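You operate a simulated robot arm through the tools that you are given. There is no shell and no other tool.

You are at the controls of a simulated two-armed robot. One attempt, no reset.

## Task
Fetch the M6 white card from the end bench and set it in the large white bin. Take the brown hex bolt and put it on top of the pink tag block. Turn the number two inner roller knob to 1. Take the step block and leave it on the top of the number one machine. Pick up the orange card with one hand, pass it to the other hand and put it on the corner bench. Fetch the white felt pad and set it on the top tray of the blue trolley. Close the second die drawer from the top. Take the grey pad from the top of the die cabinet and put it on the table of the bin rack. The order is free.

The check looks at the end state, three seconds after you hand in, the way a careful person would. Anything else that was tipped, shoved, dropped, spilled or broken makes it a failure.

## Robot
Two 7-joint arms with three-finger grippers on one trunk, on a base that moves. Base frame: it is fixed to the floor where the robot stands at the start and does not move with it; the origin is under the middle of the robot, x ahead of it, y to its left, z up. Readings come in m, degrees, newtons and seconds.
The left shoulder is at the start at [0.03, 0.124, 1.008], the right one opposite. With the tool pointing down near the work surface each hand reaches from about 0.1 to 0.78 m from the robot's upright axis, wherever it stands, measured 20 degrees to its own side. Places, roughly: brown hex bolt (4x3x5 cm) [-4.6, -2.9, 0.9]; corner bench [-4.8, -3.1, 0.8]; grey pad (8x6x3 cm) [-6.2, -2, 0.9]; large white bin (24x21x8 cm) [-0.2, 1.3, 0.8]; number two inner roller knob [-5.9, 4.8, 0.8]; orange card [-7, 0.25, 1]; pink tag block [-5, -3.25, 0.75]; second die drawer [-5.7, -1.7, 0.6]; step block (9x4x4 cm) [-6.9, 0.5, 0.9]; table of the bin rack (36x12 cm) [-7.16, 1.06, 0.5]; top of the number one machine [-5.6, 3.3, 1]; top tray of the blue trolley [-4.9, 0.9, 0.7]; white card [2.5, 0, 0.75]; white felt pad (5x6x5 cm) [-6.1, -1.6, 0.9]. Payload 2.2 kg a hand.
The tool frame of a hand sits at the grasp point between the pads (the TCP): z along the fingers, y along the line on which they close. The tips reach 0.028 m beyond it. The gripper opens to 0.102 m; its body begins 0.071 m behind the TCP.
Orientation is that of the tool frame in the base frame, as [roll, pitch, yaw] about the fixed x, y, z axes, in that order (R = Rz(yaw) Ry(pitch) Rx(roll)). With the fingers straight down and closing along the base's y, the tool's x points along the base's -x, its y along +y and its z along -z.

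## Interface
- The arms move only by the tool step_arm. It takes "left_commands", "right_commands" or both (then of equal length, played together; a hand with none holds still); each is a list that holds one entry, the list of rows, each a list of 7 numbers: the turn, a rotation vector about the tool's x, y, z in units of 8 degrees (1.0 is 8 degrees), then the shift along the tool's x, y, z in units of 25 mm (1.0 is 25 mm), then the gripper command, from -1 (shut) to 1 (fully open), values between in proportion. In form: [[[ax, ay, az, dx, dy, dz, claw], ...]]. A call has 1 to 20 rows; each row shifts and turns the commanded pose from where the row before left it, along the tool's axes as they then stand. A call with a number of a shift or a turn outside -1 to 1 is refused whole. Rows are played at 5 a second. More than 0.05 m and 8.6 degrees between two rows, or a gripper value outside its range, and nothing of the call is played. Where a pose cannot be reached the arm comes as near as it can. A force on the tool above 40 N (or 10 N above the force at the start of the call, whichever is more), or a blocked arm, ends the call early, and 0.2 s more pass. Each finger travels about 0.1436 m/s and halts on what it meets, pressing with about 37 N; the grip force reading is that of the motor and also rises with nothing between the fingers. The clock runs only during rows and for 0.2 s after the last one: add rows that do not move to give the fingers time. It gives the time, the measured TCP pose, the force on the tool (base axes), the opening and the grip force at its end, in the units of the frame above (readings bear some noise), with the torque about the TCP (base axes, N m) and any sound that the robot's microphone picked up, and new pictures: "show" is both (left out), scene, wrist or none (wrist: the cameras of the hands that moved).
- Cameras (640 x 400 px; columns grow to the right, rows downward): "scene" is now at [0.0509, -0.0055, 1.733]; the picture's right is [-0.07, -1.00, 0.00], its down [-0.69, 0.05, -0.72] and it looks along [0.72, -0.05, -0.69] (base axes); focal length 258 px, centre (320, 200). "left" rides on the left gripper at [0.072, 0.038, -0.086] in its tool frame; the picture's right is [-0.46, 0.89, 0.00], its down [-0.60, -0.32, -0.73] and it looks along [-0.65, -0.34, 0.68] (tool axes); focal length 256 px, centre (320, 200). "right" rides on the right gripper at [0.069, 0.044, -0.086] in its tool frame; the picture's right is [-0.53, 0.85, 0.00], its down [-0.58, -0.36, -0.73] and it looks along [-0.62, -0.39, 0.68] (tool axes); focal length 256 px, centre (320, 200).
- raise_lower(by): moves the trunk up (or, below 0, down) by that many m; the arms and the scene camera ride with it, the base frame stays. It gives what a move gives, with no picture.
- drive_base(legs): drives the robot by 1 to 6 legs, each [ahead, left, turn to the left] in m, m and degrees, along the robot's own axes; the way and the turn of a leg run together, so that a leg with both is an arc; at most 1.5 m and 180 degrees a leg. The arms and the cameras ride along, it lands a little off, and it stops where it bumps. It gives what a move gives, and a new picture of the scene camera.
- pan_tilt(pan, tilt): turns the head with the scene camera to pan (to the left, within 143 degrees either way) and tilt (down, from -29 to 69), counted from straight ahead of the robot. It gives what a move gives, and a new picture of the scene camera.
- pixel_to_xyz(camera, pixels): for up to 12 pixels [column, row] of the newest picture of that camera ("zoom" is the newest enlarged one), the place [x, y, z] in the base frame of the surface seen there, good to about 0.002 m. It takes no simulated time.
- enlarge(camera, box): a new picture of the part [left, top, right, bottom] of that camera's present view, enlarged. It takes no simulated time.
- job_done(): hands the job in; it is judged then, once.

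Leave the grippers open and the arms clear of the work at the hand-in unless told otherwise.

The tools are called after ">>>" by a JSON object that holds its "method" and its "body". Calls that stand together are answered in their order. step_arm: Moves the arms, as the interface text tells. Its arguments: {"type":"object","properties":{"left_commands":{"type":"array","items":{"type":"array","items":{"type":"array","items":{"type":"number"}}}},"right_commands":{"type":"array","items":{"type":"array","items":{"type":"array","items":{"type":"number"}}}},"show":{"type":"string","enum":["both","scene","wrist","none"]}},"required":[]} The other tools are called the same way: raise_lower (by) moves the trunk up or down; drive_base (legs) drives the base; pan_tilt (pan, tilt) turns the head that bears the scene camera; pixel_to_xyz (camera, pixels) gives the place of the surface under pixels of a picture; enlarge (camera, box) takes an enlarged picture of a part of a camera's view; job_done () hands the job in.

At the start:

```text
time_s: 0.0
left_position: [0.668, 0.2315, 1.1436]
left_orientation: [180.0, 0.0, 180.0]
left_ft_force: [0.8, -0.6, 0.2]
left_wrist_torque: [0.02, -0.01, 0.0]
left_gripper_width: 0.1022
left_finger_force: 0.0
right_position: [0.3895, -0.1545, 1.0879]
right_orientation: [180.0, -0.1, 180.0]
right_ft_force: [0.7, -0.4, -0.3]
right_wrist_torque: [-0.01, 0.0, 0.03]
right_gripper_width: 0.1018
right_finger_force: 0.1
trunk travel left (down, up): [-0.25, 0.29]
robot x, y, heading: [0.001, 0.0001, -0.1]
head pan, tilt (commanded): [-4.2, 43.7]
```

scene: 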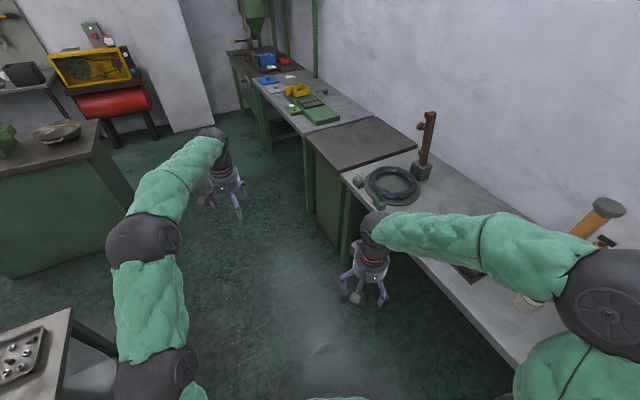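
right: 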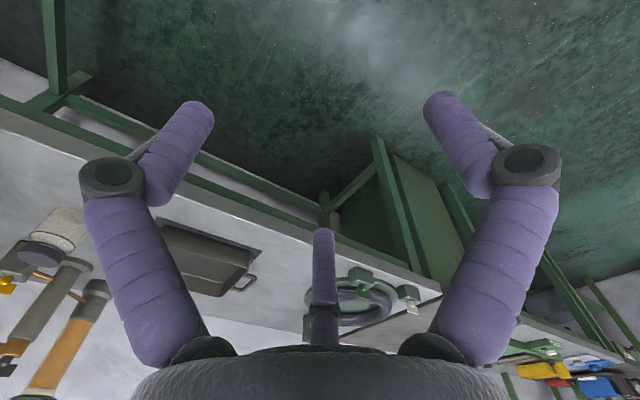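
left: 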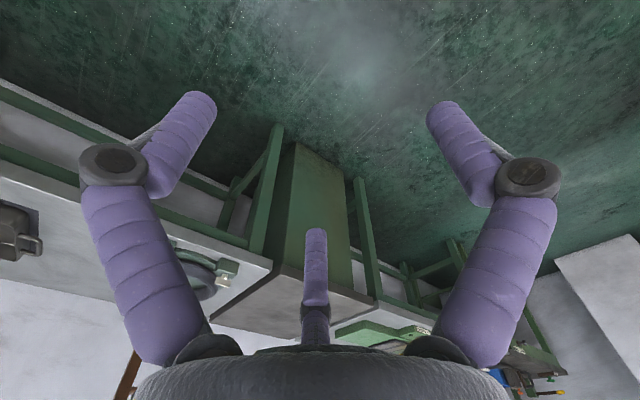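

I see the room from the start: a long bench on the right, machines further ahead. I'll look around with the head first, starting ahead to the end bench.

>>> {"method": "pan_tilt", "body": {"pan": 0, "tilt": 20}}

```text
time_s: 0.9
left_position: [0.6676, 0.2329, 1.1443]
left_orientation: [-180.0, 0.0, 179.9]
left_ft_force: [0.3, -0.9, -0.2]
left_wrist_torque: [0.0, -0.01, 0.05]
left_gripper_width: 0.1021
left_finger_force: 0.1
right_position: [0.3885, -0.1534, 1.0868]
right_orientation: [180.0, 0.0, -180.0]
right_ft_force: [-0.2, -0.4, -0.1]
right_wrist_torque: [0.03, -0.05, -0.02]
right_gripper_width: 0.1019
right_finger_force: 0.1
trunk travel left (down, up): [-0.25, 0.29]
robot x, y, heading: [0.0024, -0.001, 0.1]
head pan, tilt (commanded): [0.0, 20.0]
```

scene: 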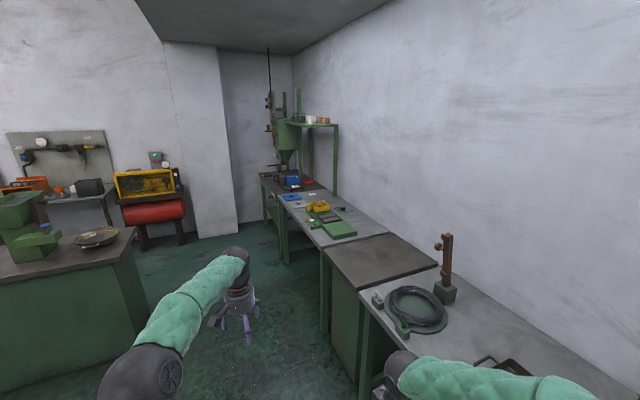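

>>> {"method": "enlarge", "body": {"camera": "scene", "box": [240, 140, 400, 240]}}

>>> {"method": "pixel_to_xyz", "body": {"camera": "scene", "pixels": [[320, 208], [290, 190], [340, 228], [380, 235], [436, 265], [330, 252], [360, 300], [270, 180], [550, 395], [100, 237], [10, 270], [165, 210]]}}

```text
4.00 times, centred on (320, 190) of scene
```

zoom: 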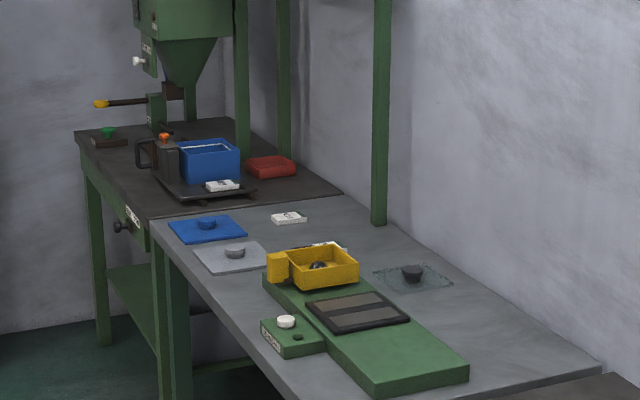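

```text
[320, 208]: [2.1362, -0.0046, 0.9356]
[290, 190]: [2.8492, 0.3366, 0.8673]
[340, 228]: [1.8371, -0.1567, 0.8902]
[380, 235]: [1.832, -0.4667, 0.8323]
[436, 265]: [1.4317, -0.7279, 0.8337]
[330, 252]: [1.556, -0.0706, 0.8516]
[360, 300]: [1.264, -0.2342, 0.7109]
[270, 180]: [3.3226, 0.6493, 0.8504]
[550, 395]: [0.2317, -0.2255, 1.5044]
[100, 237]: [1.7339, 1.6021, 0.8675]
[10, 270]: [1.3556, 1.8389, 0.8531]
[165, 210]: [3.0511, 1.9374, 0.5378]
```

>>> {"method": "pixel_to_xyz", "body": {"camera": "zoom", "pixels": [[288, 217], [222, 185], [335, 245], [207, 226], [233, 252], [412, 280], [150, 218], [165, 398], [600, 365], [320, 262], [420, 375], [285, 335]]}}

>>> {"method": "enlarge", "body": {"camera": "scene", "box": [280, 176, 340, 213]}}

```text
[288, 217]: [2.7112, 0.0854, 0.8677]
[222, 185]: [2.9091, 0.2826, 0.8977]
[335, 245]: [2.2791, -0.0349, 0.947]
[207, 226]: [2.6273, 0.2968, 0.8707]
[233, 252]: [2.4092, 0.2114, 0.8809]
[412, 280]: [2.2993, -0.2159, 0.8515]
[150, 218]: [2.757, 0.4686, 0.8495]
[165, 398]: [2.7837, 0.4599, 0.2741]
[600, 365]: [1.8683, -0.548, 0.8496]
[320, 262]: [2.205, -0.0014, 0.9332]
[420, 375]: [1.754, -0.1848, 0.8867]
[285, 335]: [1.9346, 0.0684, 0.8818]
```

```text
10.67 times, centred on (310, 194) of scene
```

zoom: 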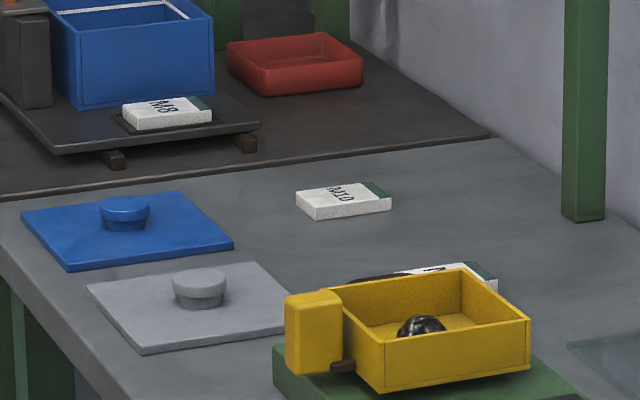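

The cards read M8 (on the black plate) and M10 (on the bench); a third white card is hidden behind the yellow tray. Next I look to the left for the large white bin.

>>> {"method": "pan_tilt", "body": {"pan": 80, "tilt": 30}}

>>> {"method": "pan_tilt", "body": {"pan": 140, "tilt": 20}}

>>> {"method": "pan_tilt", "body": {"pan": -140, "tilt": 20}}

>>> {"method": "pan_tilt", "body": {"pan": -80, "tilt": 30}}

```text
time_s: 2.4
left_position: [0.667, 0.2327, 1.1446]
left_orientation: [179.9, -0.1, -180.0]
left_ft_force: [1.0, 0.3, -0.5]
left_wrist_torque: [0.01, -0.01, -0.02]
left_gripper_width: 0.1018
left_finger_force: 0.0
right_position: [0.389, -0.1542, 1.088]
right_orientation: [-180.0, -0.1, -179.9]
right_ft_force: [-0.9, 0.7, 0.0]
right_wrist_torque: [-0.02, 0.04, -0.01]
right_gripper_width: 0.1021
right_finger_force: 0.1
trunk travel left (down, up): [-0.25, 0.29]
robot x, y, heading: [-0.0033, -0.0005, 0.3]
head pan, tilt (commanded): [80.0, 30.0]
```

scene: 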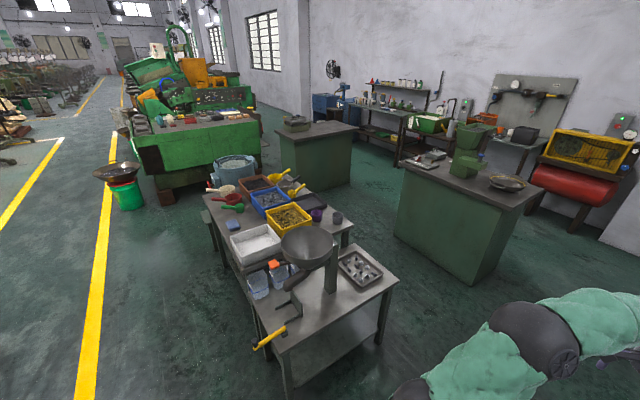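

```text
time_s: 3.7
left_position: [0.6667, 0.2324, 1.1443]
left_orientation: [180.0, 0.0, 180.0]
left_ft_force: [0.1, -0.4, 0.2]
left_wrist_torque: [-0.01, 0.0, 0.0]
left_gripper_width: 0.102
left_finger_force: 0.0
right_position: [0.3894, -0.1539, 1.088]
right_orientation: [180.0, 0.0, -180.0]
right_ft_force: [-0.6, 0.0, 0.3]
right_wrist_torque: [0.01, 0.0, 0.03]
right_gripper_width: 0.1021
right_finger_force: 0.0
trunk travel left (down, up): [-0.25, 0.29]
robot x, y, heading: [-0.001, 0.0013, 0.3]
head pan, tilt (commanded): [140.0, 20.0]
```

scene: 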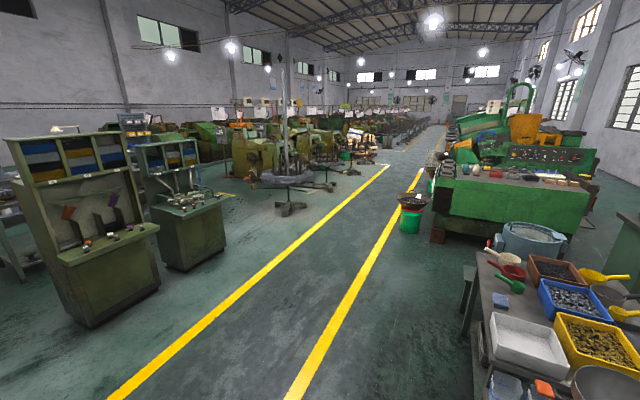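

```text
time_s: 7.6
left_position: [0.668, 0.2324, 1.1442]
left_orientation: [180.0, 0.1, -180.0]
left_ft_force: [0.1, -0.7, 0.8]
left_wrist_torque: [-0.01, 0.02, 0.04]
left_gripper_width: 0.102
left_finger_force: 0.1
right_position: [0.388, -0.1541, 1.089]
right_orientation: [-180.0, 0.0, -180.0]
right_ft_force: [-0.1, 0.1, -0.5]
right_wrist_torque: [0.03, 0.0, 0.02]
right_gripper_width: 0.102
right_finger_force: 0.0
trunk travel left (down, up): [-0.25, 0.29]
robot x, y, heading: [0.0008, 0.0025, 0.0]
head pan, tilt (commanded): [-140.0, 20.0]
```

scene: 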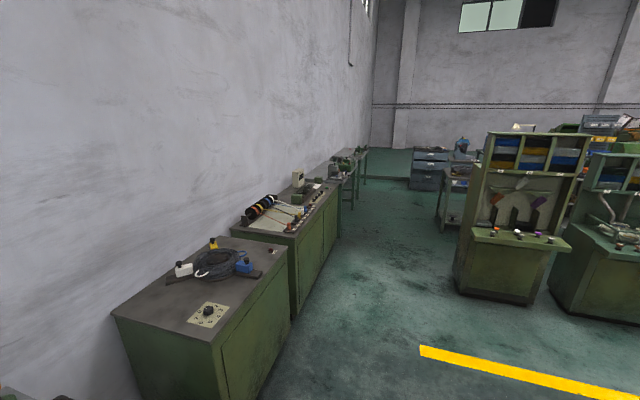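

```text
time_s: 8.9
left_position: [0.667, 0.2324, 1.1441]
left_orientation: [-180.0, -0.1, 180.0]
left_ft_force: [-0.4, 0.4, -0.3]
left_wrist_torque: [-0.03, 0.0, -0.03]
left_gripper_width: 0.1018
left_finger_force: 0.1
right_position: [0.388, -0.1542, 1.0886]
right_orientation: [179.9, 0.1, 179.9]
right_ft_force: [0.6, -0.1, 0.1]
right_wrist_torque: [0.04, 0.02, -0.01]
right_gripper_width: 0.1022
right_finger_force: 0.0
trunk travel left (down, up): [-0.25, 0.29]
robot x, y, heading: [-0.0035, -0.0006, -0.1]
head pan, tilt (commanded): [-80.0, 30.0]
```

scene: 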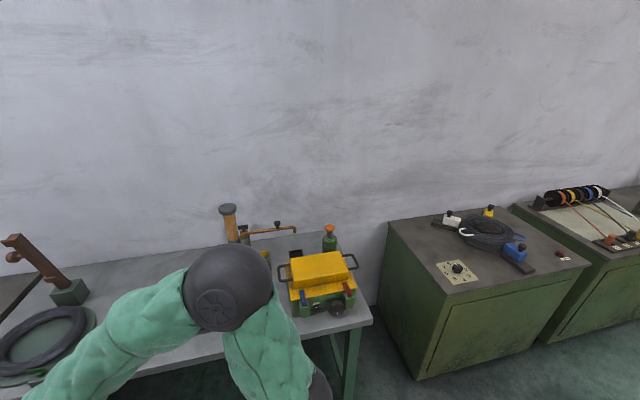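

I read all fine; the arms ride high. I first pull the left hand back (base -x = tool +x, about 0.28 m) to have a compact shape for driving.

>>> {"method": "step_arm", "body": {"left_commands": [[[0, 0, 0, 0.93, 0, 0, 1], [0, 0, 0, 0.93, 0, 0, 1], [0, 0, 0, 0.93, 0, 0, 1], [0, 0, 0, 0.93, 0, 0, 1], [0, 0, 0, 0.93, 0, 0, 1], [0, 0, 0, 0.93, 0, 0, 1], [0, 0, 0, 0.93, 0, 0, 1], [0, 0, 0, 0.93, 0, 0, 1], [0, 0, 0, 0.93, 0, 0, 1], [0, 0, 0, 0.93, 0, 0, 1], [0, 0, 0, 0.93, 0, 0, 1], [0, 0, 0, 0.93, 0, 0, 1]]], "show": "none"}}

>>> {"method": "pan_tilt", "body": {"pan": 0, "tilt": 35}}

```text
time_s: 11.5
left_position: [0.3891, 0.2331, 1.1439]
left_orientation: [180.0, 0.0, -180.0]
left_ft_force: [-0.2, 0.2, 0.4]
left_wrist_torque: [-0.01, -0.06, -0.02]
left_gripper_width: 0.1021
left_finger_force: 0.0
right_position: [0.3885, -0.154, 1.0886]
right_orientation: [180.0, 0.1, -180.0]
right_ft_force: [0.0, -0.3, 1.4]
right_wrist_torque: [0.04, 0.0, 0.0]
right_gripper_width: 0.1022
right_finger_force: 0.0
trunk travel left (down, up): [-0.25, 0.29]
robot x, y, heading: [0.0011, -0.0001, -0.0]
head pan, tilt (commanded): [-80.0, 30.0]
```

```text
time_s: 13.0
left_position: [0.3905, 0.2339, 1.145]
left_orientation: [-179.9, 0.0, 179.9]
left_ft_force: [0.4, 0.1, 0.1]
left_wrist_torque: [0.0, 0.0, 0.01]
left_gripper_width: 0.1019
left_finger_force: 0.1
right_position: [0.3885, -0.1534, 1.0875]
right_orientation: [-180.0, -0.1, 179.9]
right_ft_force: [0.3, 0.0, -1.1]
right_wrist_torque: [0.04, 0.01, 0.05]
right_gripper_width: 0.1019
right_finger_force: 0.0
trunk travel left (down, up): [-0.25, 0.29]
robot x, y, heading: [0.0044, -0.0018, 0.4]
head pan, tilt (commanded): [0.0, 35.0]
```

scene: 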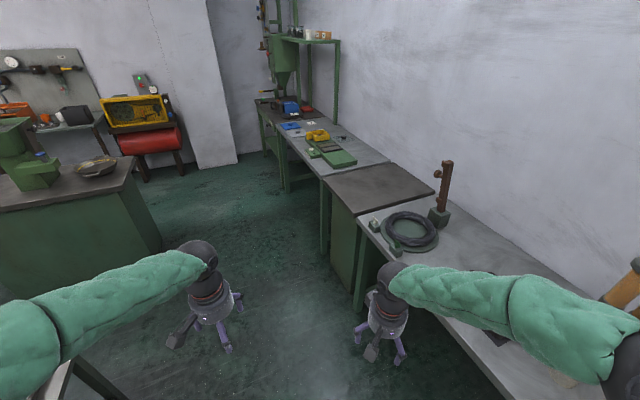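

I check the front edge line of the benches before driving.

>>> {"method": "pixel_to_xyz", "body": {"camera": "scene", "pixels": [[326, 181], [354, 214], [362, 226], [320, 176], [285, 146], [135, 160], [160, 240], [240, 160], [400, 290], [180, 160], [430, 330], [300, 300]]}}

```text
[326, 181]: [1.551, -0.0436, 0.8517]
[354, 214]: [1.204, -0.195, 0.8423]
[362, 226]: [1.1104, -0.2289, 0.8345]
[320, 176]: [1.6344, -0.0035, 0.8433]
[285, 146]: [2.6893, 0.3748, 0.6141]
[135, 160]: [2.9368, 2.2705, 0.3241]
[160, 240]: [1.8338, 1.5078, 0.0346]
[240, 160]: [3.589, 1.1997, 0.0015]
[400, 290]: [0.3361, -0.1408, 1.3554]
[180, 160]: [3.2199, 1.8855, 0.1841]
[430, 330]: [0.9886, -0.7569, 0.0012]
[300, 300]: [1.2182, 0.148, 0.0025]
```

The bench line runs at about 24 degrees. I turn left 22, drive about 2.2 m along the aisle, then turn right to face the bench.

>>> {"method": "drive_base", "body": {"legs": [[0, 0, 22], [1.11, 0, 0], [1.11, 0, 0], [0, 0, -88]]}}

```text
time_s: 28.8
left_position: [2.411, 0.6114, 1.1443]
left_orientation: [-180.0, 0.0, 115.4]
left_ft_force: [-0.5, 0.7, 0.4]
left_wrist_torque: [-0.02, 0.01, 0.01]
left_gripper_width: 0.1019
left_finger_force: 0.0
right_position: [2.0607, 0.4462, 1.0882]
right_orientation: [180.0, 0.0, 115.4]
right_ft_force: [0.9, 0.2, -0.5]
right_wrist_torque: [0.0, 0.04, -0.02]
right_gripper_width: 0.1019
right_finger_force: 0.0
trunk travel left (down, up): [-0.25, 0.29]
robot x, y, heading: [2.0325, 0.8645, -64.3]
head pan, tilt (commanded): [0.0, 35.0]
```

scene: 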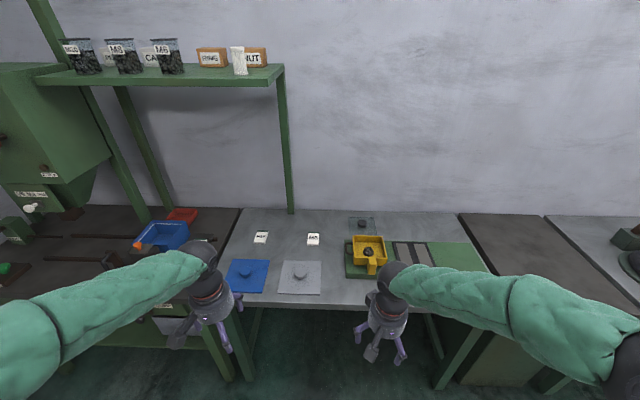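

I see two white cards at (261,237) and (313,239). I enlarge to read them.

>>> {"method": "enlarge", "body": {"camera": "scene", "box": [220, 200, 420, 325]}}

>>> {"method": "enlarge", "body": {"camera": "scene", "box": [245, 225, 325, 275]}}

```text
3.20 times, centred on (320, 262) of scene
```

zoom: 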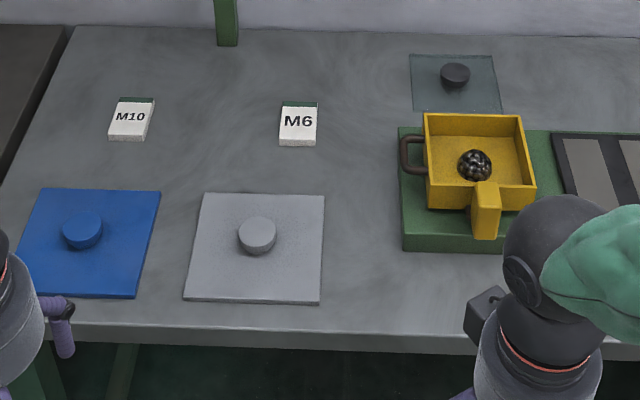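

```text
8.00 times, centred on (285, 250) of scene
```

zoom: 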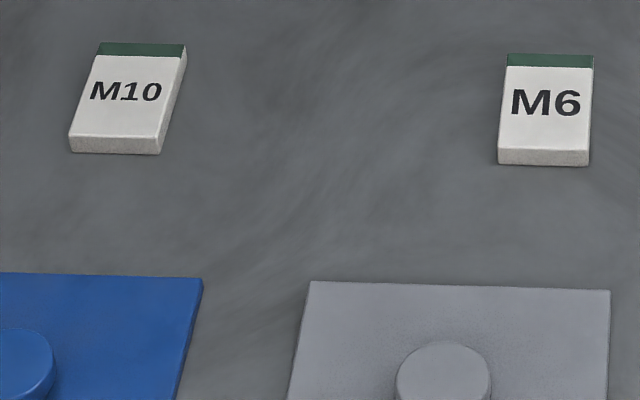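

>>> {"method": "pixel_to_xyz", "body": {"camera": "zoom", "pixels": [[508, 56], [592, 57], [500, 148], [588, 150], [545, 100], [545, 165], [560, 200], [315, 285], [600, 293], [445, 380]]}}

>>> {"method": "pixel_to_xyz", "body": {"camera": "scene", "pixels": [[320, 305], [300, 290]]}}

```text
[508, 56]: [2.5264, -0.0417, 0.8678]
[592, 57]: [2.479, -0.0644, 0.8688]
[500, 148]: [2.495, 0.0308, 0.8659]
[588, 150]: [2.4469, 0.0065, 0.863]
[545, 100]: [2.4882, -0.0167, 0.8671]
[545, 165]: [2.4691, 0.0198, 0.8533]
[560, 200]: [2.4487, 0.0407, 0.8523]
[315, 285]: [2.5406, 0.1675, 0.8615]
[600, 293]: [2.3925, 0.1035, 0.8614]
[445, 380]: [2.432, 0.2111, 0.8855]
```

```text
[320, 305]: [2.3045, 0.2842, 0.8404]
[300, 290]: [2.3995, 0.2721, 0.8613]
```

The M6 card lies at about (2.487, -0.017, 0.867), long axis pointing along -66 deg, width about 53 mm. Before approaching I look down to see the robot's base footprint.

>>> {"method": "pan_tilt", "body": {"pan": 0, "tilt": 69}}

```text
time_s: 29.8
left_position: [2.4114, 0.6105, 1.1447]
left_orientation: [179.9, 0.0, 115.4]
left_ft_force: [0.0, -0.9, 0.3]
left_wrist_torque: [-0.01, 0.0, 0.0]
left_gripper_width: 0.1018
left_finger_force: 0.0
right_position: [2.0613, 0.4465, 1.0874]
right_orientation: [179.9, -0.1, 115.4]
right_ft_force: [-0.5, -0.2, -0.2]
right_wrist_torque: [0.01, 0.01, -0.02]
right_gripper_width: 0.1018
right_finger_force: 0.0
trunk travel left (down, up): [-0.25, 0.29]
robot x, y, heading: [2.0346, 0.8602, -64.5]
head pan, tilt (commanded): [0.0, 68.8]
```

scene: 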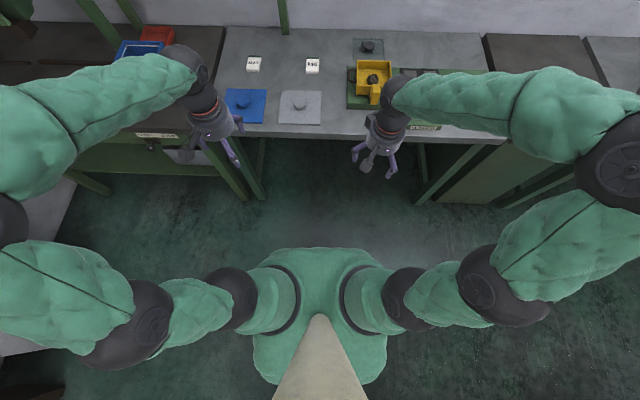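

>>> {"method": "pixel_to_xyz", "body": {"camera": "scene", "pixels": [[320, 255], [260, 350], [385, 350], [320, 215], [10, 215], [75, 360], [610, 165], [500, 280], [320, 140], [212, 190]]}}

```text
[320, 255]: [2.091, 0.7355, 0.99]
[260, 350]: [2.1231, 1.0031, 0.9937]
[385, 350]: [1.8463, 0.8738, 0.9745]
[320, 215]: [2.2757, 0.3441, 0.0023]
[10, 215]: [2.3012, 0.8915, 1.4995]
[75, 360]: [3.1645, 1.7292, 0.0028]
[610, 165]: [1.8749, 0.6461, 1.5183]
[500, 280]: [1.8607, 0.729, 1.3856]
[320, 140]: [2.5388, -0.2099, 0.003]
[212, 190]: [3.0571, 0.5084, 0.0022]
```

The base seems to fit within 0.26 m. I go 0.33 m ahead and 0.12 m to the right so that the card is within the left hand's reach.

>>> {"method": "drive_base", "body": {"legs": [[0.33, -0.12, 0]]}}

```text
time_s: 32.1
left_position: [2.4478, 0.2628, 1.145]
left_orientation: [180.0, -0.1, 115.5]
left_ft_force: [-0.5, -0.3, 1.0]
left_wrist_torque: [0.04, -0.02, 0.0]
left_gripper_width: 0.1021
left_finger_force: 0.0
right_position: [2.0987, 0.097, 1.0871]
right_orientation: [-180.0, -0.1, 115.6]
right_ft_force: [0.0, -0.4, 0.1]
right_wrist_torque: [0.05, 0.01, 0.01]
right_gripper_width: 0.1021
right_finger_force: 0.1
trunk travel left (down, up): [-0.25, 0.29]
robot x, y, heading: [2.0708, 0.5122, -64.4]
head pan, tilt (commanded): [0.0, 68.8]
```

scene: 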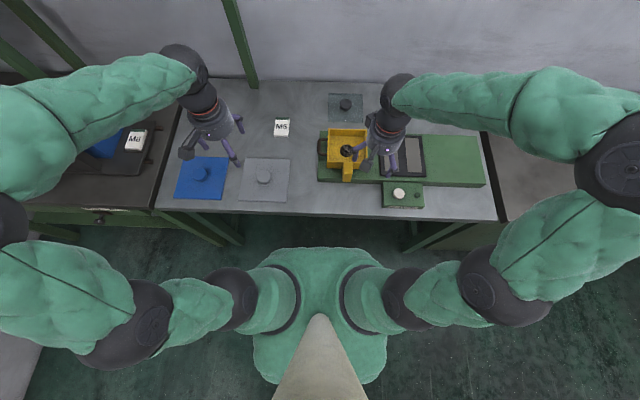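

>>> {"method": "pixel_to_xyz", "body": {"camera": "scene", "pixels": [[276, 120], [288, 120], [276, 133], [288, 134], [282, 127], [282, 145]]}}

>>> {"method": "enlarge", "body": {"camera": "scene", "box": [250, 105, 314, 145]}}

```text
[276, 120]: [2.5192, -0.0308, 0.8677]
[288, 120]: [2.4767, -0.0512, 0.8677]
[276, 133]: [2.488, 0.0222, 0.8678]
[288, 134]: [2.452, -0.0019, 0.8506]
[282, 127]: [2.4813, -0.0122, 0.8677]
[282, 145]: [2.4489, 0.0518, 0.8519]
```

```text
10.00 times, centred on (282, 125) of scene
```

zoom: 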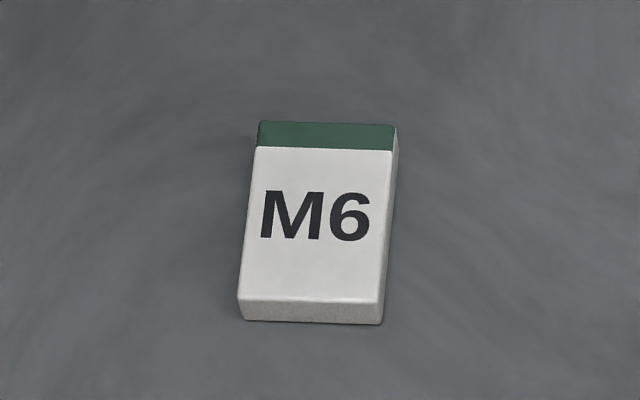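

>>> {"method": "pixel_to_xyz", "body": {"camera": "zoom", "pixels": [[260, 124], [394, 126], [240, 298], [383, 302], [316, 212], [320, 320], [320, 340]]}}

```text
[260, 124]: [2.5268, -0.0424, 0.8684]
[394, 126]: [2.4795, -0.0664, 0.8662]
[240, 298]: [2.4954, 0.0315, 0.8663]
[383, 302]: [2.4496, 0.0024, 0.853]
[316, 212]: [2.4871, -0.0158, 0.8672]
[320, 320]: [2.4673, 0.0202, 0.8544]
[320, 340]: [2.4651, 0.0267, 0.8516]
```

Card centre (2.487, -0.018), top at 0.867, bench at 0.852. To understand how the three fingers close, I shut the left gripper halfway in free air and look.

>>> {"method": "step_arm", "body": {"left_commands": [[[0, 0, 0, 0, 0, 0, 0], [0, 0, 0, 0, 0, 0, 0], [0, 0, 0, 0, 0, 0, 0]]], "show": "both"}}

>>> {"method": "enlarge", "body": {"camera": "scene", "box": [150, 60, 290, 190]}}

>>> {"method": "step_arm", "body": {"left_commands": [[[0, 0, 0, 0, 0, 0, -1], [0, 0, 0, 0, 0, 0, -1], [0, 0, 0, 0, 0, 0, -1]]], "show": "both"}}

```text
time_s: 32.9
left_position: [2.4471, 0.263, 1.1433]
left_orientation: [-180.0, 0.0, 115.6]
left_ft_force: [0.5, -0.2, 0.0]
left_wrist_torque: [0.01, 0.02, 0.0]
left_gripper_width: 0.051
left_finger_force: 0.0
right_position: [2.0961, 0.0977, 1.0892]
right_orientation: [-180.0, 0.0, 115.6]
right_ft_force: [0.9, -0.8, -0.4]
right_wrist_torque: [-0.01, -0.03, -0.01]
right_gripper_width: 0.1021
right_finger_force: 0.0
trunk travel left (down, up): [-0.25, 0.29]
robot x, y, heading: [2.0671, 0.5118, -64.3]
head pan, tilt (commanded): [0.0, 68.8]
```

scene: 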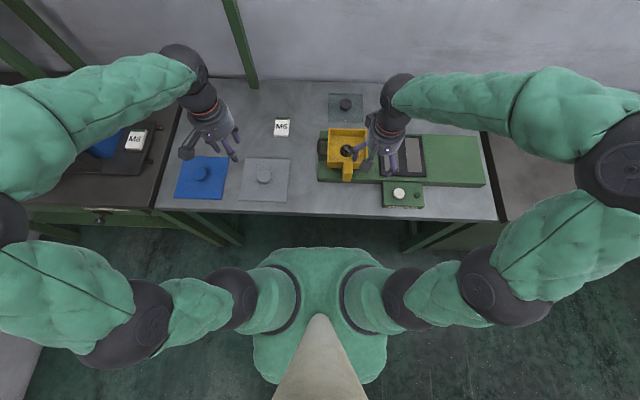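
left: 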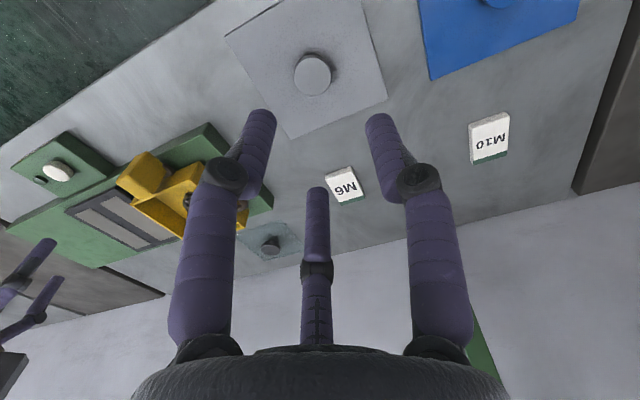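

```text
3.08 times, centred on (220, 125) of scene
```

zoom: 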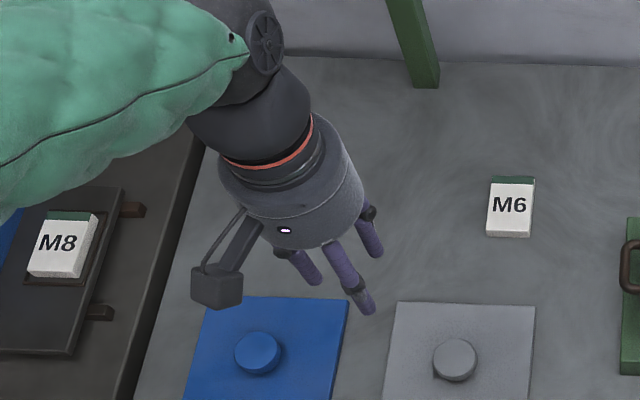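

```text
time_s: 33.7
left_position: [2.4478, 0.264, 1.1455]
left_orientation: [179.9, 0.0, 115.6]
left_ft_force: [0.1, 0.1, -0.1]
left_wrist_torque: [0.01, 0.01, 0.01]
left_gripper_width: 0.0024
left_finger_force: 31.1
right_position: [2.0982, 0.0962, 1.0885]
right_orientation: [-179.9, 0.0, 115.6]
right_ft_force: [0.0, -1.0, 0.0]
right_wrist_torque: [0.0, 0.02, 0.0]
right_gripper_width: 0.1019
right_finger_force: 0.0
trunk travel left (down, up): [-0.25, 0.29]
robot x, y, heading: [2.0654, 0.5173, -64.5]
head pan, tilt (commanded): [0.0, 68.8]
```

scene: 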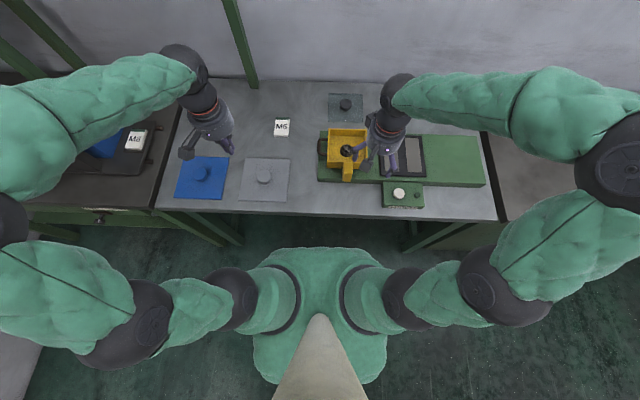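
left: 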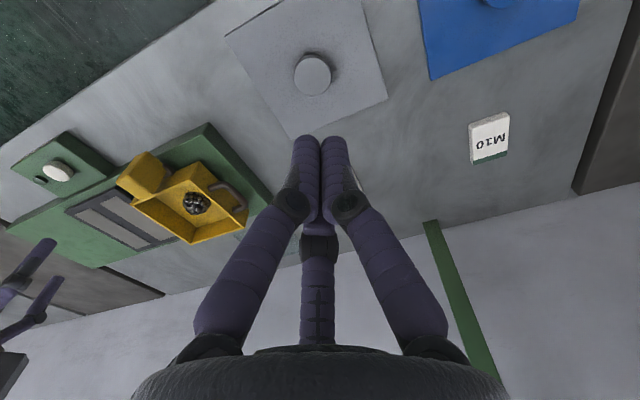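

The fingers close radially, sitting at tool azimuths 90°, 210° and 330° (matches the pixels I computed: tips at (380,120), (262,115), (317,195)). So for the card I turn the hand so one finger lies on the card's far end and the other two on its long sides: yaw about 143.5°. I move over the card first.

>>> {"method": "step_arm", "body": {"left_commands": [[[0, 0, 0, -0.903, -0.286, 0, 1], [0, 0, 0, -0.903, -0.286, 0, 1], [0, 0, 0, -0.903, -0.286, 0, 1], [0, 0, 0, -0.903, -0.286, 0, 1], [0, 0, 0, -0.903, -0.286, 0, 1], [0, 0, 0, -0.903, -0.286, 0, 1], [0, 0, 0, -0.903, -0.286, 0, 1], [0, 0, 0, -0.903, -0.286, 0, 1], [0, 0, 0, -0.903, -0.286, 0, 1], [0, 0, 0, -0.903, -0.286, 0, 1], [0, 0, 0, -0.903, -0.286, 0, 1], [0, 0, 0, -0.903, -0.286, 0, 1], [0, 0, -0.875, 0, 0, 0, 1], [0, 0, -0.875, 0, 0, 0, 1], [0, 0, -0.875, 0, 0, 0, 1], [0, 0, -0.875, 0, 0, 0, 1]]], "show": "both"}}

```text
time_s: 37.1
left_position: [2.4878, -0.018, 1.1453]
left_orientation: [-180.0, 0.1, 143.7]
left_ft_force: [1.0, -1.2, -0.3]
left_wrist_torque: [0.04, 0.02, -0.01]
left_gripper_width: 0.1019
left_finger_force: 0.0
right_position: [2.0968, 0.0976, 1.0874]
right_orientation: [-180.0, -0.1, 115.7]
right_ft_force: [-1.2, 0.1, -0.4]
right_wrist_torque: [0.02, 0.0, -0.04]
right_gripper_width: 0.102
right_finger_force: 0.1
trunk travel left (down, up): [-0.25, 0.29]
robot x, y, heading: [2.066, 0.5146, -64.3]
head pan, tilt (commanded): [0.0, 68.8]
```

scene: 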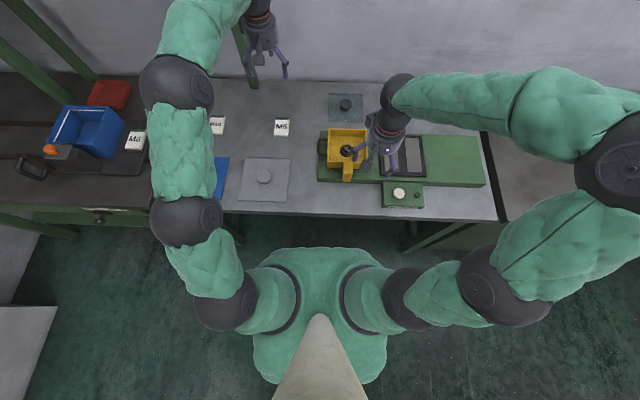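
left: 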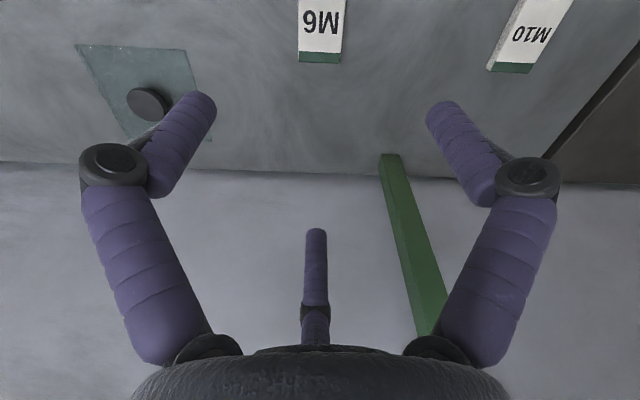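

The hand stands over the M6 card at (2.488, -0.018). I go down 0.225 m and check.

>>> {"method": "step_arm", "body": {"left_commands": [[[0, 0, 0, 0, 0, 0.9, 1], [0, 0, 0, 0, 0, 0.9, 1], [0, 0, 0, 0, 0, 0.9, 1], [0, 0, 0, 0, 0, 0.9, 1], [0, 0, 0, 0, 0, 0.9, 1], [0, 0, 0, 0, 0, 0.9, 1], [0, 0, 0, 0, 0, 0.9, 1], [0, 0, 0, 0, 0, 0.9, 1], [0, 0, 0, 0, 0, 0.9, 1], [0, 0, 0, 0, 0, 0.9, 1]]], "show": "both"}}

```text
time_s: 39.3
left_position: [2.4904, -0.0166, 0.9191]
left_orientation: [-180.0, -0.1, 143.6]
left_ft_force: [0.4, 0.2, 0.3]
left_wrist_torque: [0.05, -0.04, -0.01]
left_gripper_width: 0.1018
left_finger_force: 0.2
right_position: [2.0967, 0.0976, 1.0878]
right_orientation: [-179.9, -0.1, 115.5]
right_ft_force: [-0.5, -0.1, 0.5]
right_wrist_torque: [-0.01, -0.05, -0.02]
right_gripper_width: 0.102
right_finger_force: 0.1
trunk travel left (down, up): [-0.25, 0.29]
robot x, y, heading: [2.0683, 0.5136, -64.4]
head pan, tilt (commanded): [0.0, 68.8]
```

scene: 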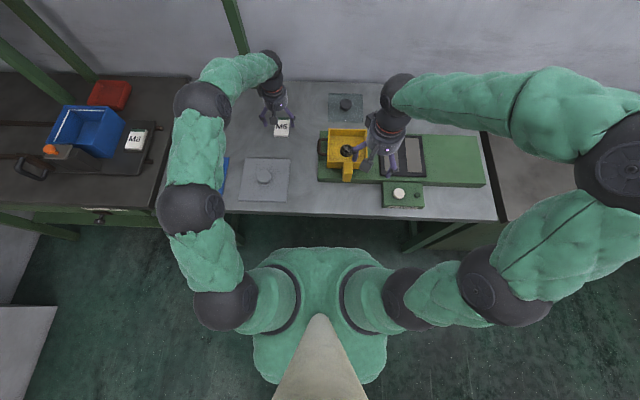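
left: 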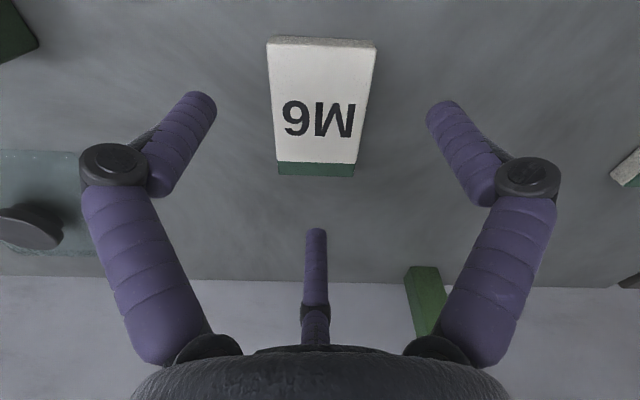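

The card is centred between the fingers (card at (320,105), fingers around). I lower 36 mm more so the tips are about 3 mm above the bench, then close.

>>> {"method": "step_arm", "body": {"left_commands": [[[0, 0, 0, 0, 0, 0.72, 1], [0, 0, 0, 0, 0, 0.72, 1], [0, 0, 0, 0, 0, 0, 1], [0, 0, 0, 0, 0, 0, -1], [0, 0, 0, 0, 0, 0, -1], [0, 0, 0, 0, 0, 0, -1], [0, 0, 0, 0, 0, 0, -1]]], "show": "both"}}

```text
time_s: 40.9
left_position: [2.4886, -0.0175, 0.884]
left_orientation: [179.9, 0.1, 143.7]
left_ft_force: [1.9, -2.1, 5.8]
left_wrist_torque: [-0.06, -0.08, 0.02]
left_gripper_width: 0.064
left_finger_force: 36.9
right_position: [2.0981, 0.0978, 1.0881]
right_orientation: [179.9, 0.0, 115.6]
right_ft_force: [-0.6, 0.0, 0.0]
right_wrist_torque: [0.01, 0.01, 0.0]
right_gripper_width: 0.1021
right_finger_force: 0.2
trunk travel left (down, up): [-0.25, 0.29]
robot x, y, heading: [2.0683, 0.513, -64.4]
head pan, tilt (commanded): [0.0, 68.8]
```

scene: 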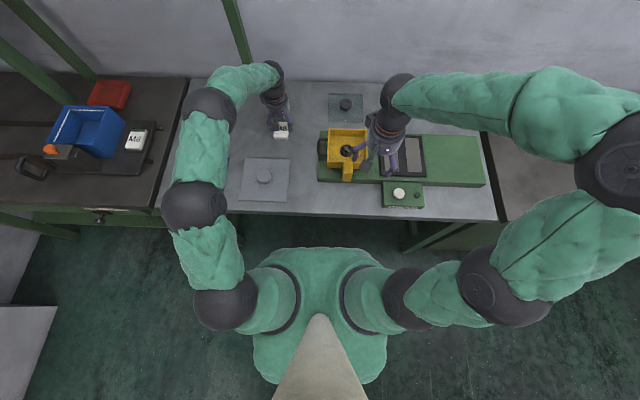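
left: 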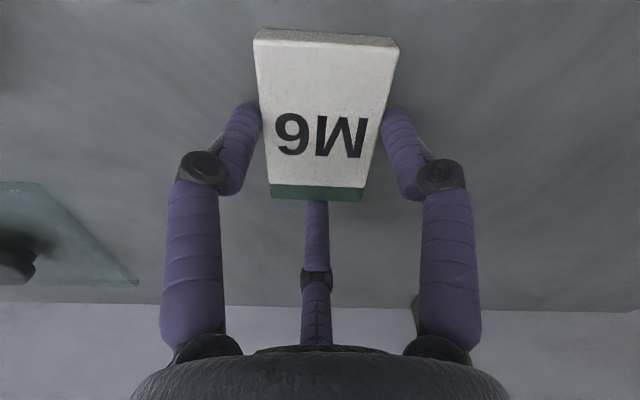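

The fingers hold the card (grip 37 N). I lift it straight up about 0.2 m.

>>> {"method": "step_arm", "body": {"left_commands": [[[0, 0, 0, 0, 0, -0.4, -1], [0, 0, 0, 0, 0, -0.8, -1], [0, 0, 0, 0, 0, -0.8, -1], [0, 0, 0, 0, 0, -0.8, -1], [0, 0, 0, 0, 0, -0.8, -1], [0, 0, 0, 0, 0, -0.8, -1], [0, 0, 0, 0, 0, -0.8, -1], [0, 0, 0, 0, 0, -0.8, -1], [0, 0, 0, 0, 0, -0.8, -1], [0, 0, 0, 0, 0, -0.8, -1], [0, 0, 0, 0, 0, -0.8, -1]]], "show": "both"}}

```text
time_s: 43.3
left_position: [2.4866, -0.0181, 1.0944]
left_orientation: [179.9, 0.1, 143.5]
left_ft_force: [-0.1, 0.1, -0.8]
left_wrist_torque: [0.03, -0.03, 0.0]
left_gripper_width: 0.0641
left_finger_force: 37.1
right_position: [2.0973, 0.0975, 1.0886]
right_orientation: [179.9, 0.0, 115.6]
right_ft_force: [-1.3, -0.2, -0.1]
right_wrist_torque: [-0.01, 0.0, 0.03]
right_gripper_width: 0.1019
right_finger_force: 0.1
trunk travel left (down, up): [-0.25, 0.29]
robot x, y, heading: [2.0687, 0.5132, -64.4]
head pan, tilt (commanded): [0.0, 68.8]
```

scene: 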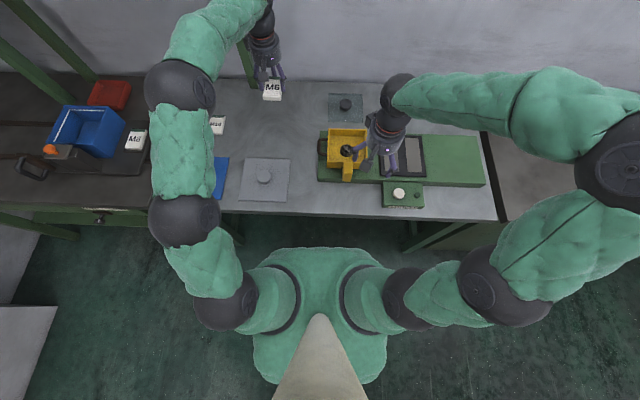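
left: 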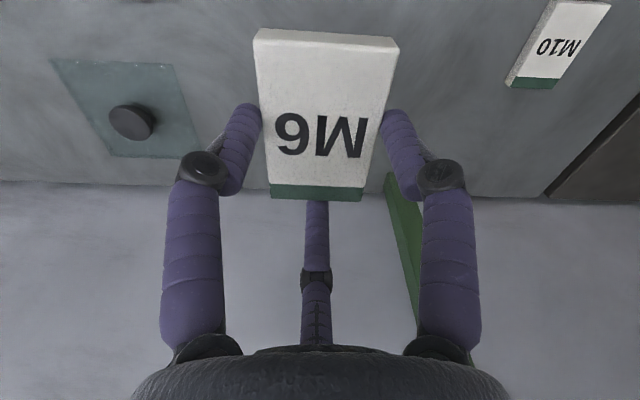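

The card is held well. I pull the hand back towards the robot by 0.25 m, then back off from the bench.

>>> {"method": "step_arm", "body": {"left_commands": [[[0, 0, 0, 0.884, 0.468, 0, -1], [0, 0, 0, 0.884, 0.468, 0, -1], [0, 0, 0, 0.884, 0.468, 0, -1], [0, 0, 0, 0.884, 0.468, 0, -1], [0, 0, 0, 0.884, 0.468, 0, -1], [0, 0, 0, 0.884, 0.468, 0, -1], [0, 0, 0, 0.884, 0.468, 0, -1], [0, 0, 0, 0.884, 0.468, 0, -1], [0, 0, 0, 0.884, 0.468, 0, -1], [0, 0, 0, 0.884, 0.468, 0, -1]]], "show": "none"}}

>>> {"method": "drive_base", "body": {"legs": [[-0.3, 0, 0], [0, -1.3, 0]]}}

>>> {"method": "pan_tilt", "body": {"pan": -120, "tilt": 35}}

```text
time_s: 45.5
left_position: [2.378, 0.2077, 1.0931]
left_orientation: [179.9, -0.1, 143.5]
left_ft_force: [-1.1, 0.7, -0.6]
left_wrist_torque: [-0.04, -0.03, 0.01]
left_gripper_width: 0.0642
left_finger_force: 37.1
right_position: [2.0976, 0.0978, 1.0885]
right_orientation: [179.9, 0.0, 115.6]
right_ft_force: [-0.1, 0.0, 0.4]
right_wrist_torque: [0.02, 0.0, 0.0]
right_gripper_width: 0.1019
right_finger_force: 0.1
trunk travel left (down, up): [-0.25, 0.29]
robot x, y, heading: [2.0709, 0.5142, -64.1]
head pan, tilt (commanded): [0.0, 68.8]
```

```text
time_s: 53.7
left_position: [1.096, -0.0933, 1.0939]
left_orientation: [180.0, 0.0, 145.8]
left_ft_force: [0.0, -1.0, -0.9]
left_wrist_torque: [-0.03, 0.01, -0.01]
left_gripper_width: 0.0643
left_finger_force: 37.0
right_position: [0.8195, -0.2143, 1.0877]
right_orientation: [179.9, 0.1, 118.0]
right_ft_force: [-0.7, -0.7, -0.2]
right_wrist_torque: [0.01, -0.02, 0.0]
right_gripper_width: 0.1018
right_finger_force: 0.1
trunk travel left (down, up): [-0.25, 0.29]
robot x, y, heading: [0.775, 0.2017, -62.2]
head pan, tilt (commanded): [0.0, 68.8]
```

scene: 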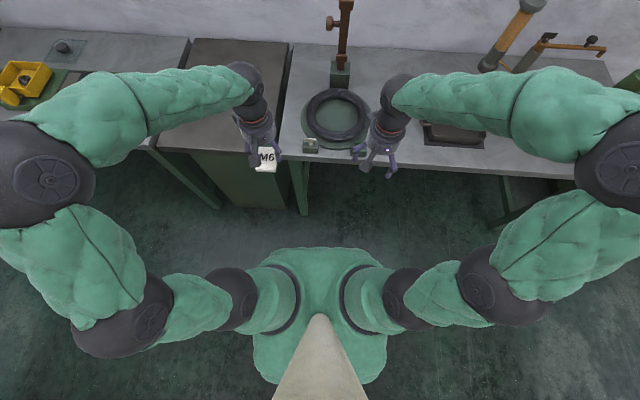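

```text
time_s: 55.7
left_position: [1.0975, -0.0937, 1.0928]
left_orientation: [179.9, 0.0, 145.7]
left_ft_force: [0.0, -0.1, -0.6]
left_wrist_torque: [-0.05, 0.04, -0.03]
left_gripper_width: 0.0641
left_finger_force: 37.3
right_position: [0.8181, -0.2148, 1.0879]
right_orientation: [-180.0, -0.1, 117.8]
right_ft_force: [0.8, -0.8, -0.2]
right_wrist_torque: [0.02, -0.01, -0.02]
right_gripper_width: 0.1021
right_finger_force: 0.0
trunk travel left (down, up): [-0.25, 0.29]
robot x, y, heading: [0.7742, 0.2035, -62.3]
head pan, tilt (commanded): [-120.0, 35.0]
```

scene: 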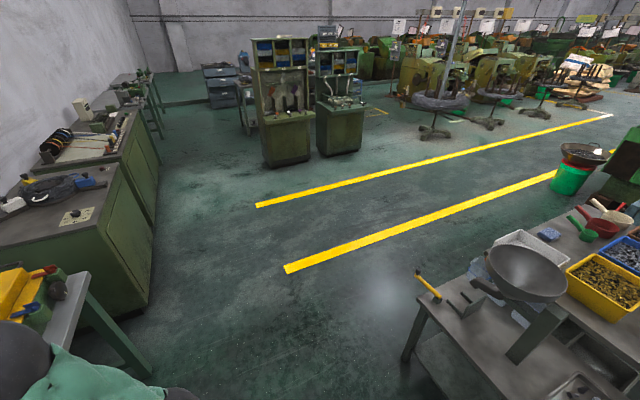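

The white bin is seen at (525,243) beyond the round pan. I read table positions.

>>> {"method": "pixel_to_xyz", "body": {"camera": "scene", "pixels": [[520, 236], [545, 250], [495, 245], [425, 275], [405, 365], [443, 297], [470, 310], [530, 275], [600, 300], [580, 385], [550, 235], [580, 170]]}}

>>> {"method": "enlarge", "body": {"camera": "scene", "box": [400, 180, 640, 330]}}

```text
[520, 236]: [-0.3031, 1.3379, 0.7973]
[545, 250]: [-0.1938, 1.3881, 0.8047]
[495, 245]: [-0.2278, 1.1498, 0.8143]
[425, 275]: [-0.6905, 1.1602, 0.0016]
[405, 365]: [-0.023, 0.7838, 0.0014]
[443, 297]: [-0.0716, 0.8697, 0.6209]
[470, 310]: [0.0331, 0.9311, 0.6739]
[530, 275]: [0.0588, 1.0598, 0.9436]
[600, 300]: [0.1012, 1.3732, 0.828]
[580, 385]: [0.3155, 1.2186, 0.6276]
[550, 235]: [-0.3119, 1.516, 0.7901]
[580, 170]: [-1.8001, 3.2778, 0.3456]
```

```text
2.67 times, centred on (520, 255) of scene
```

zoom: 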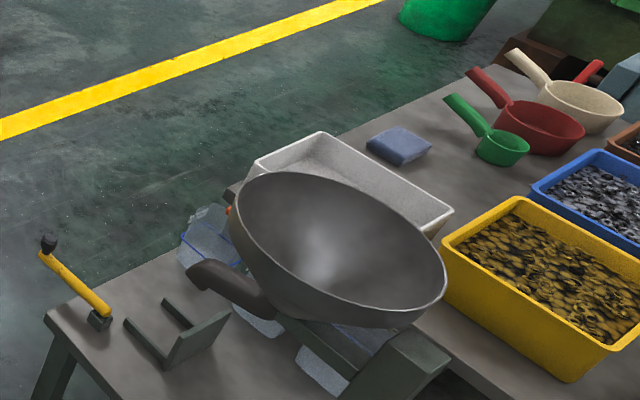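

The table has the white bin at about (-0.25, 1.33). I turn to face along +24°, back out around the table's corner and come to its aisle side.

>>> {"method": "drive_base", "body": {"legs": [[0, 0, 86], [-1.409, 0.463, 0], [0.158, 0.97, 0]]}}

>>> {"method": "pan_tilt", "body": {"pan": 0, "tilt": 45}}

```text
time_s: 71.5
left_position: [-0.6139, 1.3155, 1.0947]
left_orientation: [180.0, 0.0, -129.4]
left_ft_force: [-0.2, 0.7, -0.6]
left_wrist_torque: [-0.03, -0.02, 0.02]
left_gripper_width: 0.0642
left_finger_force: 37.5
right_position: [-0.5183, 1.0279, 1.0885]
right_orientation: [180.0, 0.0, -157.4]
right_ft_force: [0.9, -0.2, 0.1]
right_wrist_torque: [0.0, -0.01, 0.01]
right_gripper_width: 0.1023
right_finger_force: 0.0
trunk travel left (down, up): [-0.25, 0.29]
robot x, y, heading: [-0.9351, 1.0186, 22.7]
head pan, tilt (commanded): [-120.0, 35.0]
```

scene: 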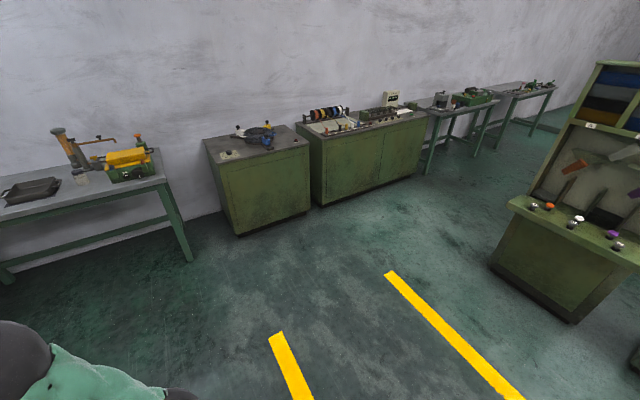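

```text
time_s: 73.5
left_position: [-0.6127, 1.3159, 1.0937]
left_orientation: [179.9, -0.1, -129.4]
left_ft_force: [0.7, 0.6, -1.0]
left_wrist_torque: [0.01, -0.03, 0.0]
left_gripper_width: 0.0643
left_finger_force: 36.7
right_position: [-0.5185, 1.0287, 1.0891]
right_orientation: [180.0, 0.0, -157.4]
right_ft_force: [-0.3, -0.7, 0.3]
right_wrist_torque: [0.0, -0.03, 0.0]
right_gripper_width: 0.1019
right_finger_force: 0.0
trunk travel left (down, up): [-0.25, 0.29]
robot x, y, heading: [-0.9374, 1.022, 22.7]
head pan, tilt (commanded): [0.0, 45.0]
```

scene: 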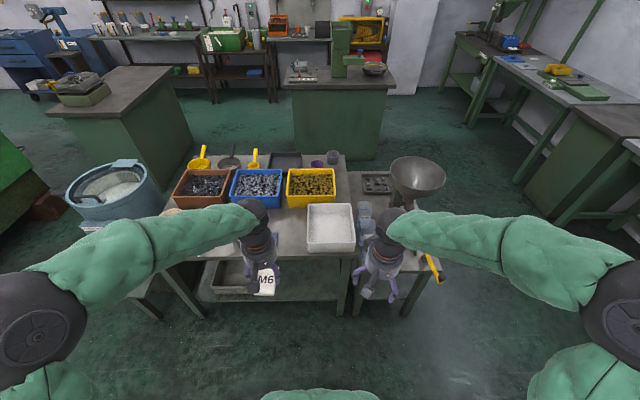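

The white bin is at (330,228), with whitish content. I enlarge it and read its corners.

>>> {"method": "enlarge", "body": {"camera": "scene", "box": [290, 180, 386, 260]}}

>>> {"method": "pixel_to_xyz", "body": {"camera": "scene", "pixels": [[309, 205], [351, 206], [309, 242], [355, 243], [330, 222], [330, 235], [330, 210], [366, 220], [345, 255]]}}

```text
5.00 times, centred on (338, 220) of scene
```

zoom: 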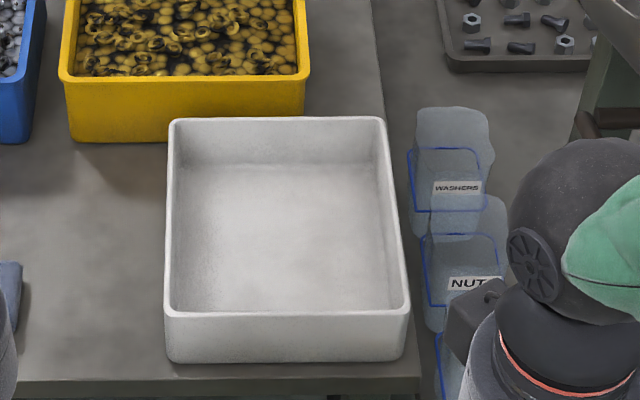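

```text
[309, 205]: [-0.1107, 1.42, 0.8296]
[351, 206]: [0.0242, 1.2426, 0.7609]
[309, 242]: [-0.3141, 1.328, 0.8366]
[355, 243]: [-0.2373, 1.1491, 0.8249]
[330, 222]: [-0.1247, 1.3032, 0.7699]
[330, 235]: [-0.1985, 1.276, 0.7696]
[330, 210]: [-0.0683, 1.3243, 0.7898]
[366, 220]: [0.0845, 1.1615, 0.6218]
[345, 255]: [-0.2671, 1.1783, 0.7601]
```

The bin is empty: centre about (-0.172, 1.284), floor z 0.770, rim 0.836. I strafe 0.2 m to the right and 0.17 m ahead so it lies in the left hand's reach.

>>> {"method": "drive_base", "body": {"legs": [[0.17, -0.2, 0]]}}

>>> {"method": "enlarge", "body": {"camera": "scene", "box": [220, 180, 380, 300]}}

```text
time_s: 75.4
left_position: [-0.3796, 1.1963, 1.0926]
left_orientation: [179.9, 0.0, -129.4]
left_ft_force: [1.1, -0.1, 0.0]
left_wrist_torque: [0.01, -0.01, -0.03]
left_gripper_width: 0.0642
left_finger_force: 36.9
right_position: [-0.2847, 0.9086, 1.0881]
right_orientation: [179.9, -0.1, -157.5]
right_ft_force: [0.1, -0.4, 0.3]
right_wrist_torque: [-0.01, 0.06, -0.02]
right_gripper_width: 0.102
right_finger_force: 0.1
trunk travel left (down, up): [-0.25, 0.29]
robot x, y, heading: [-0.7, 0.9054, 22.2]
head pan, tilt (commanded): [0.0, 45.0]
```

scene: 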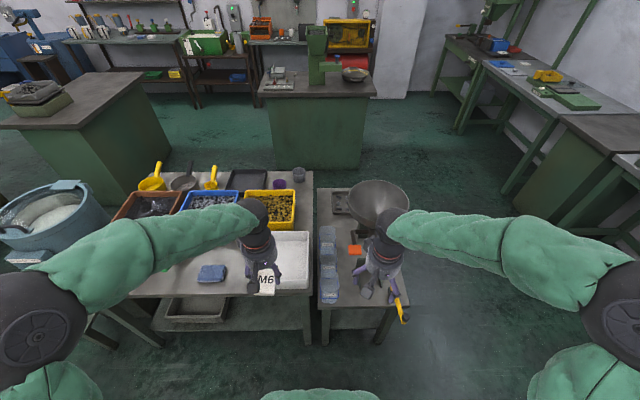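

```text
3.33 times, centred on (300, 240) of scene
```

zoom: 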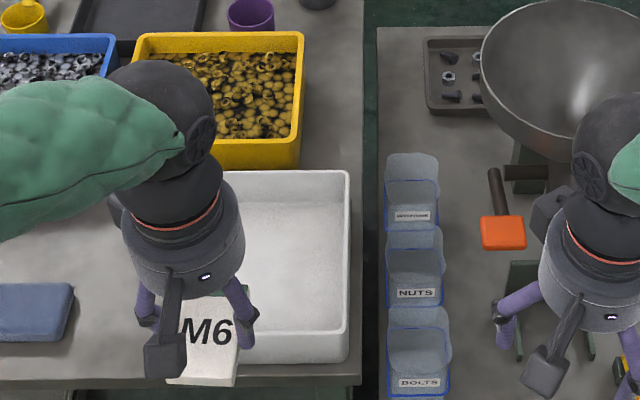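

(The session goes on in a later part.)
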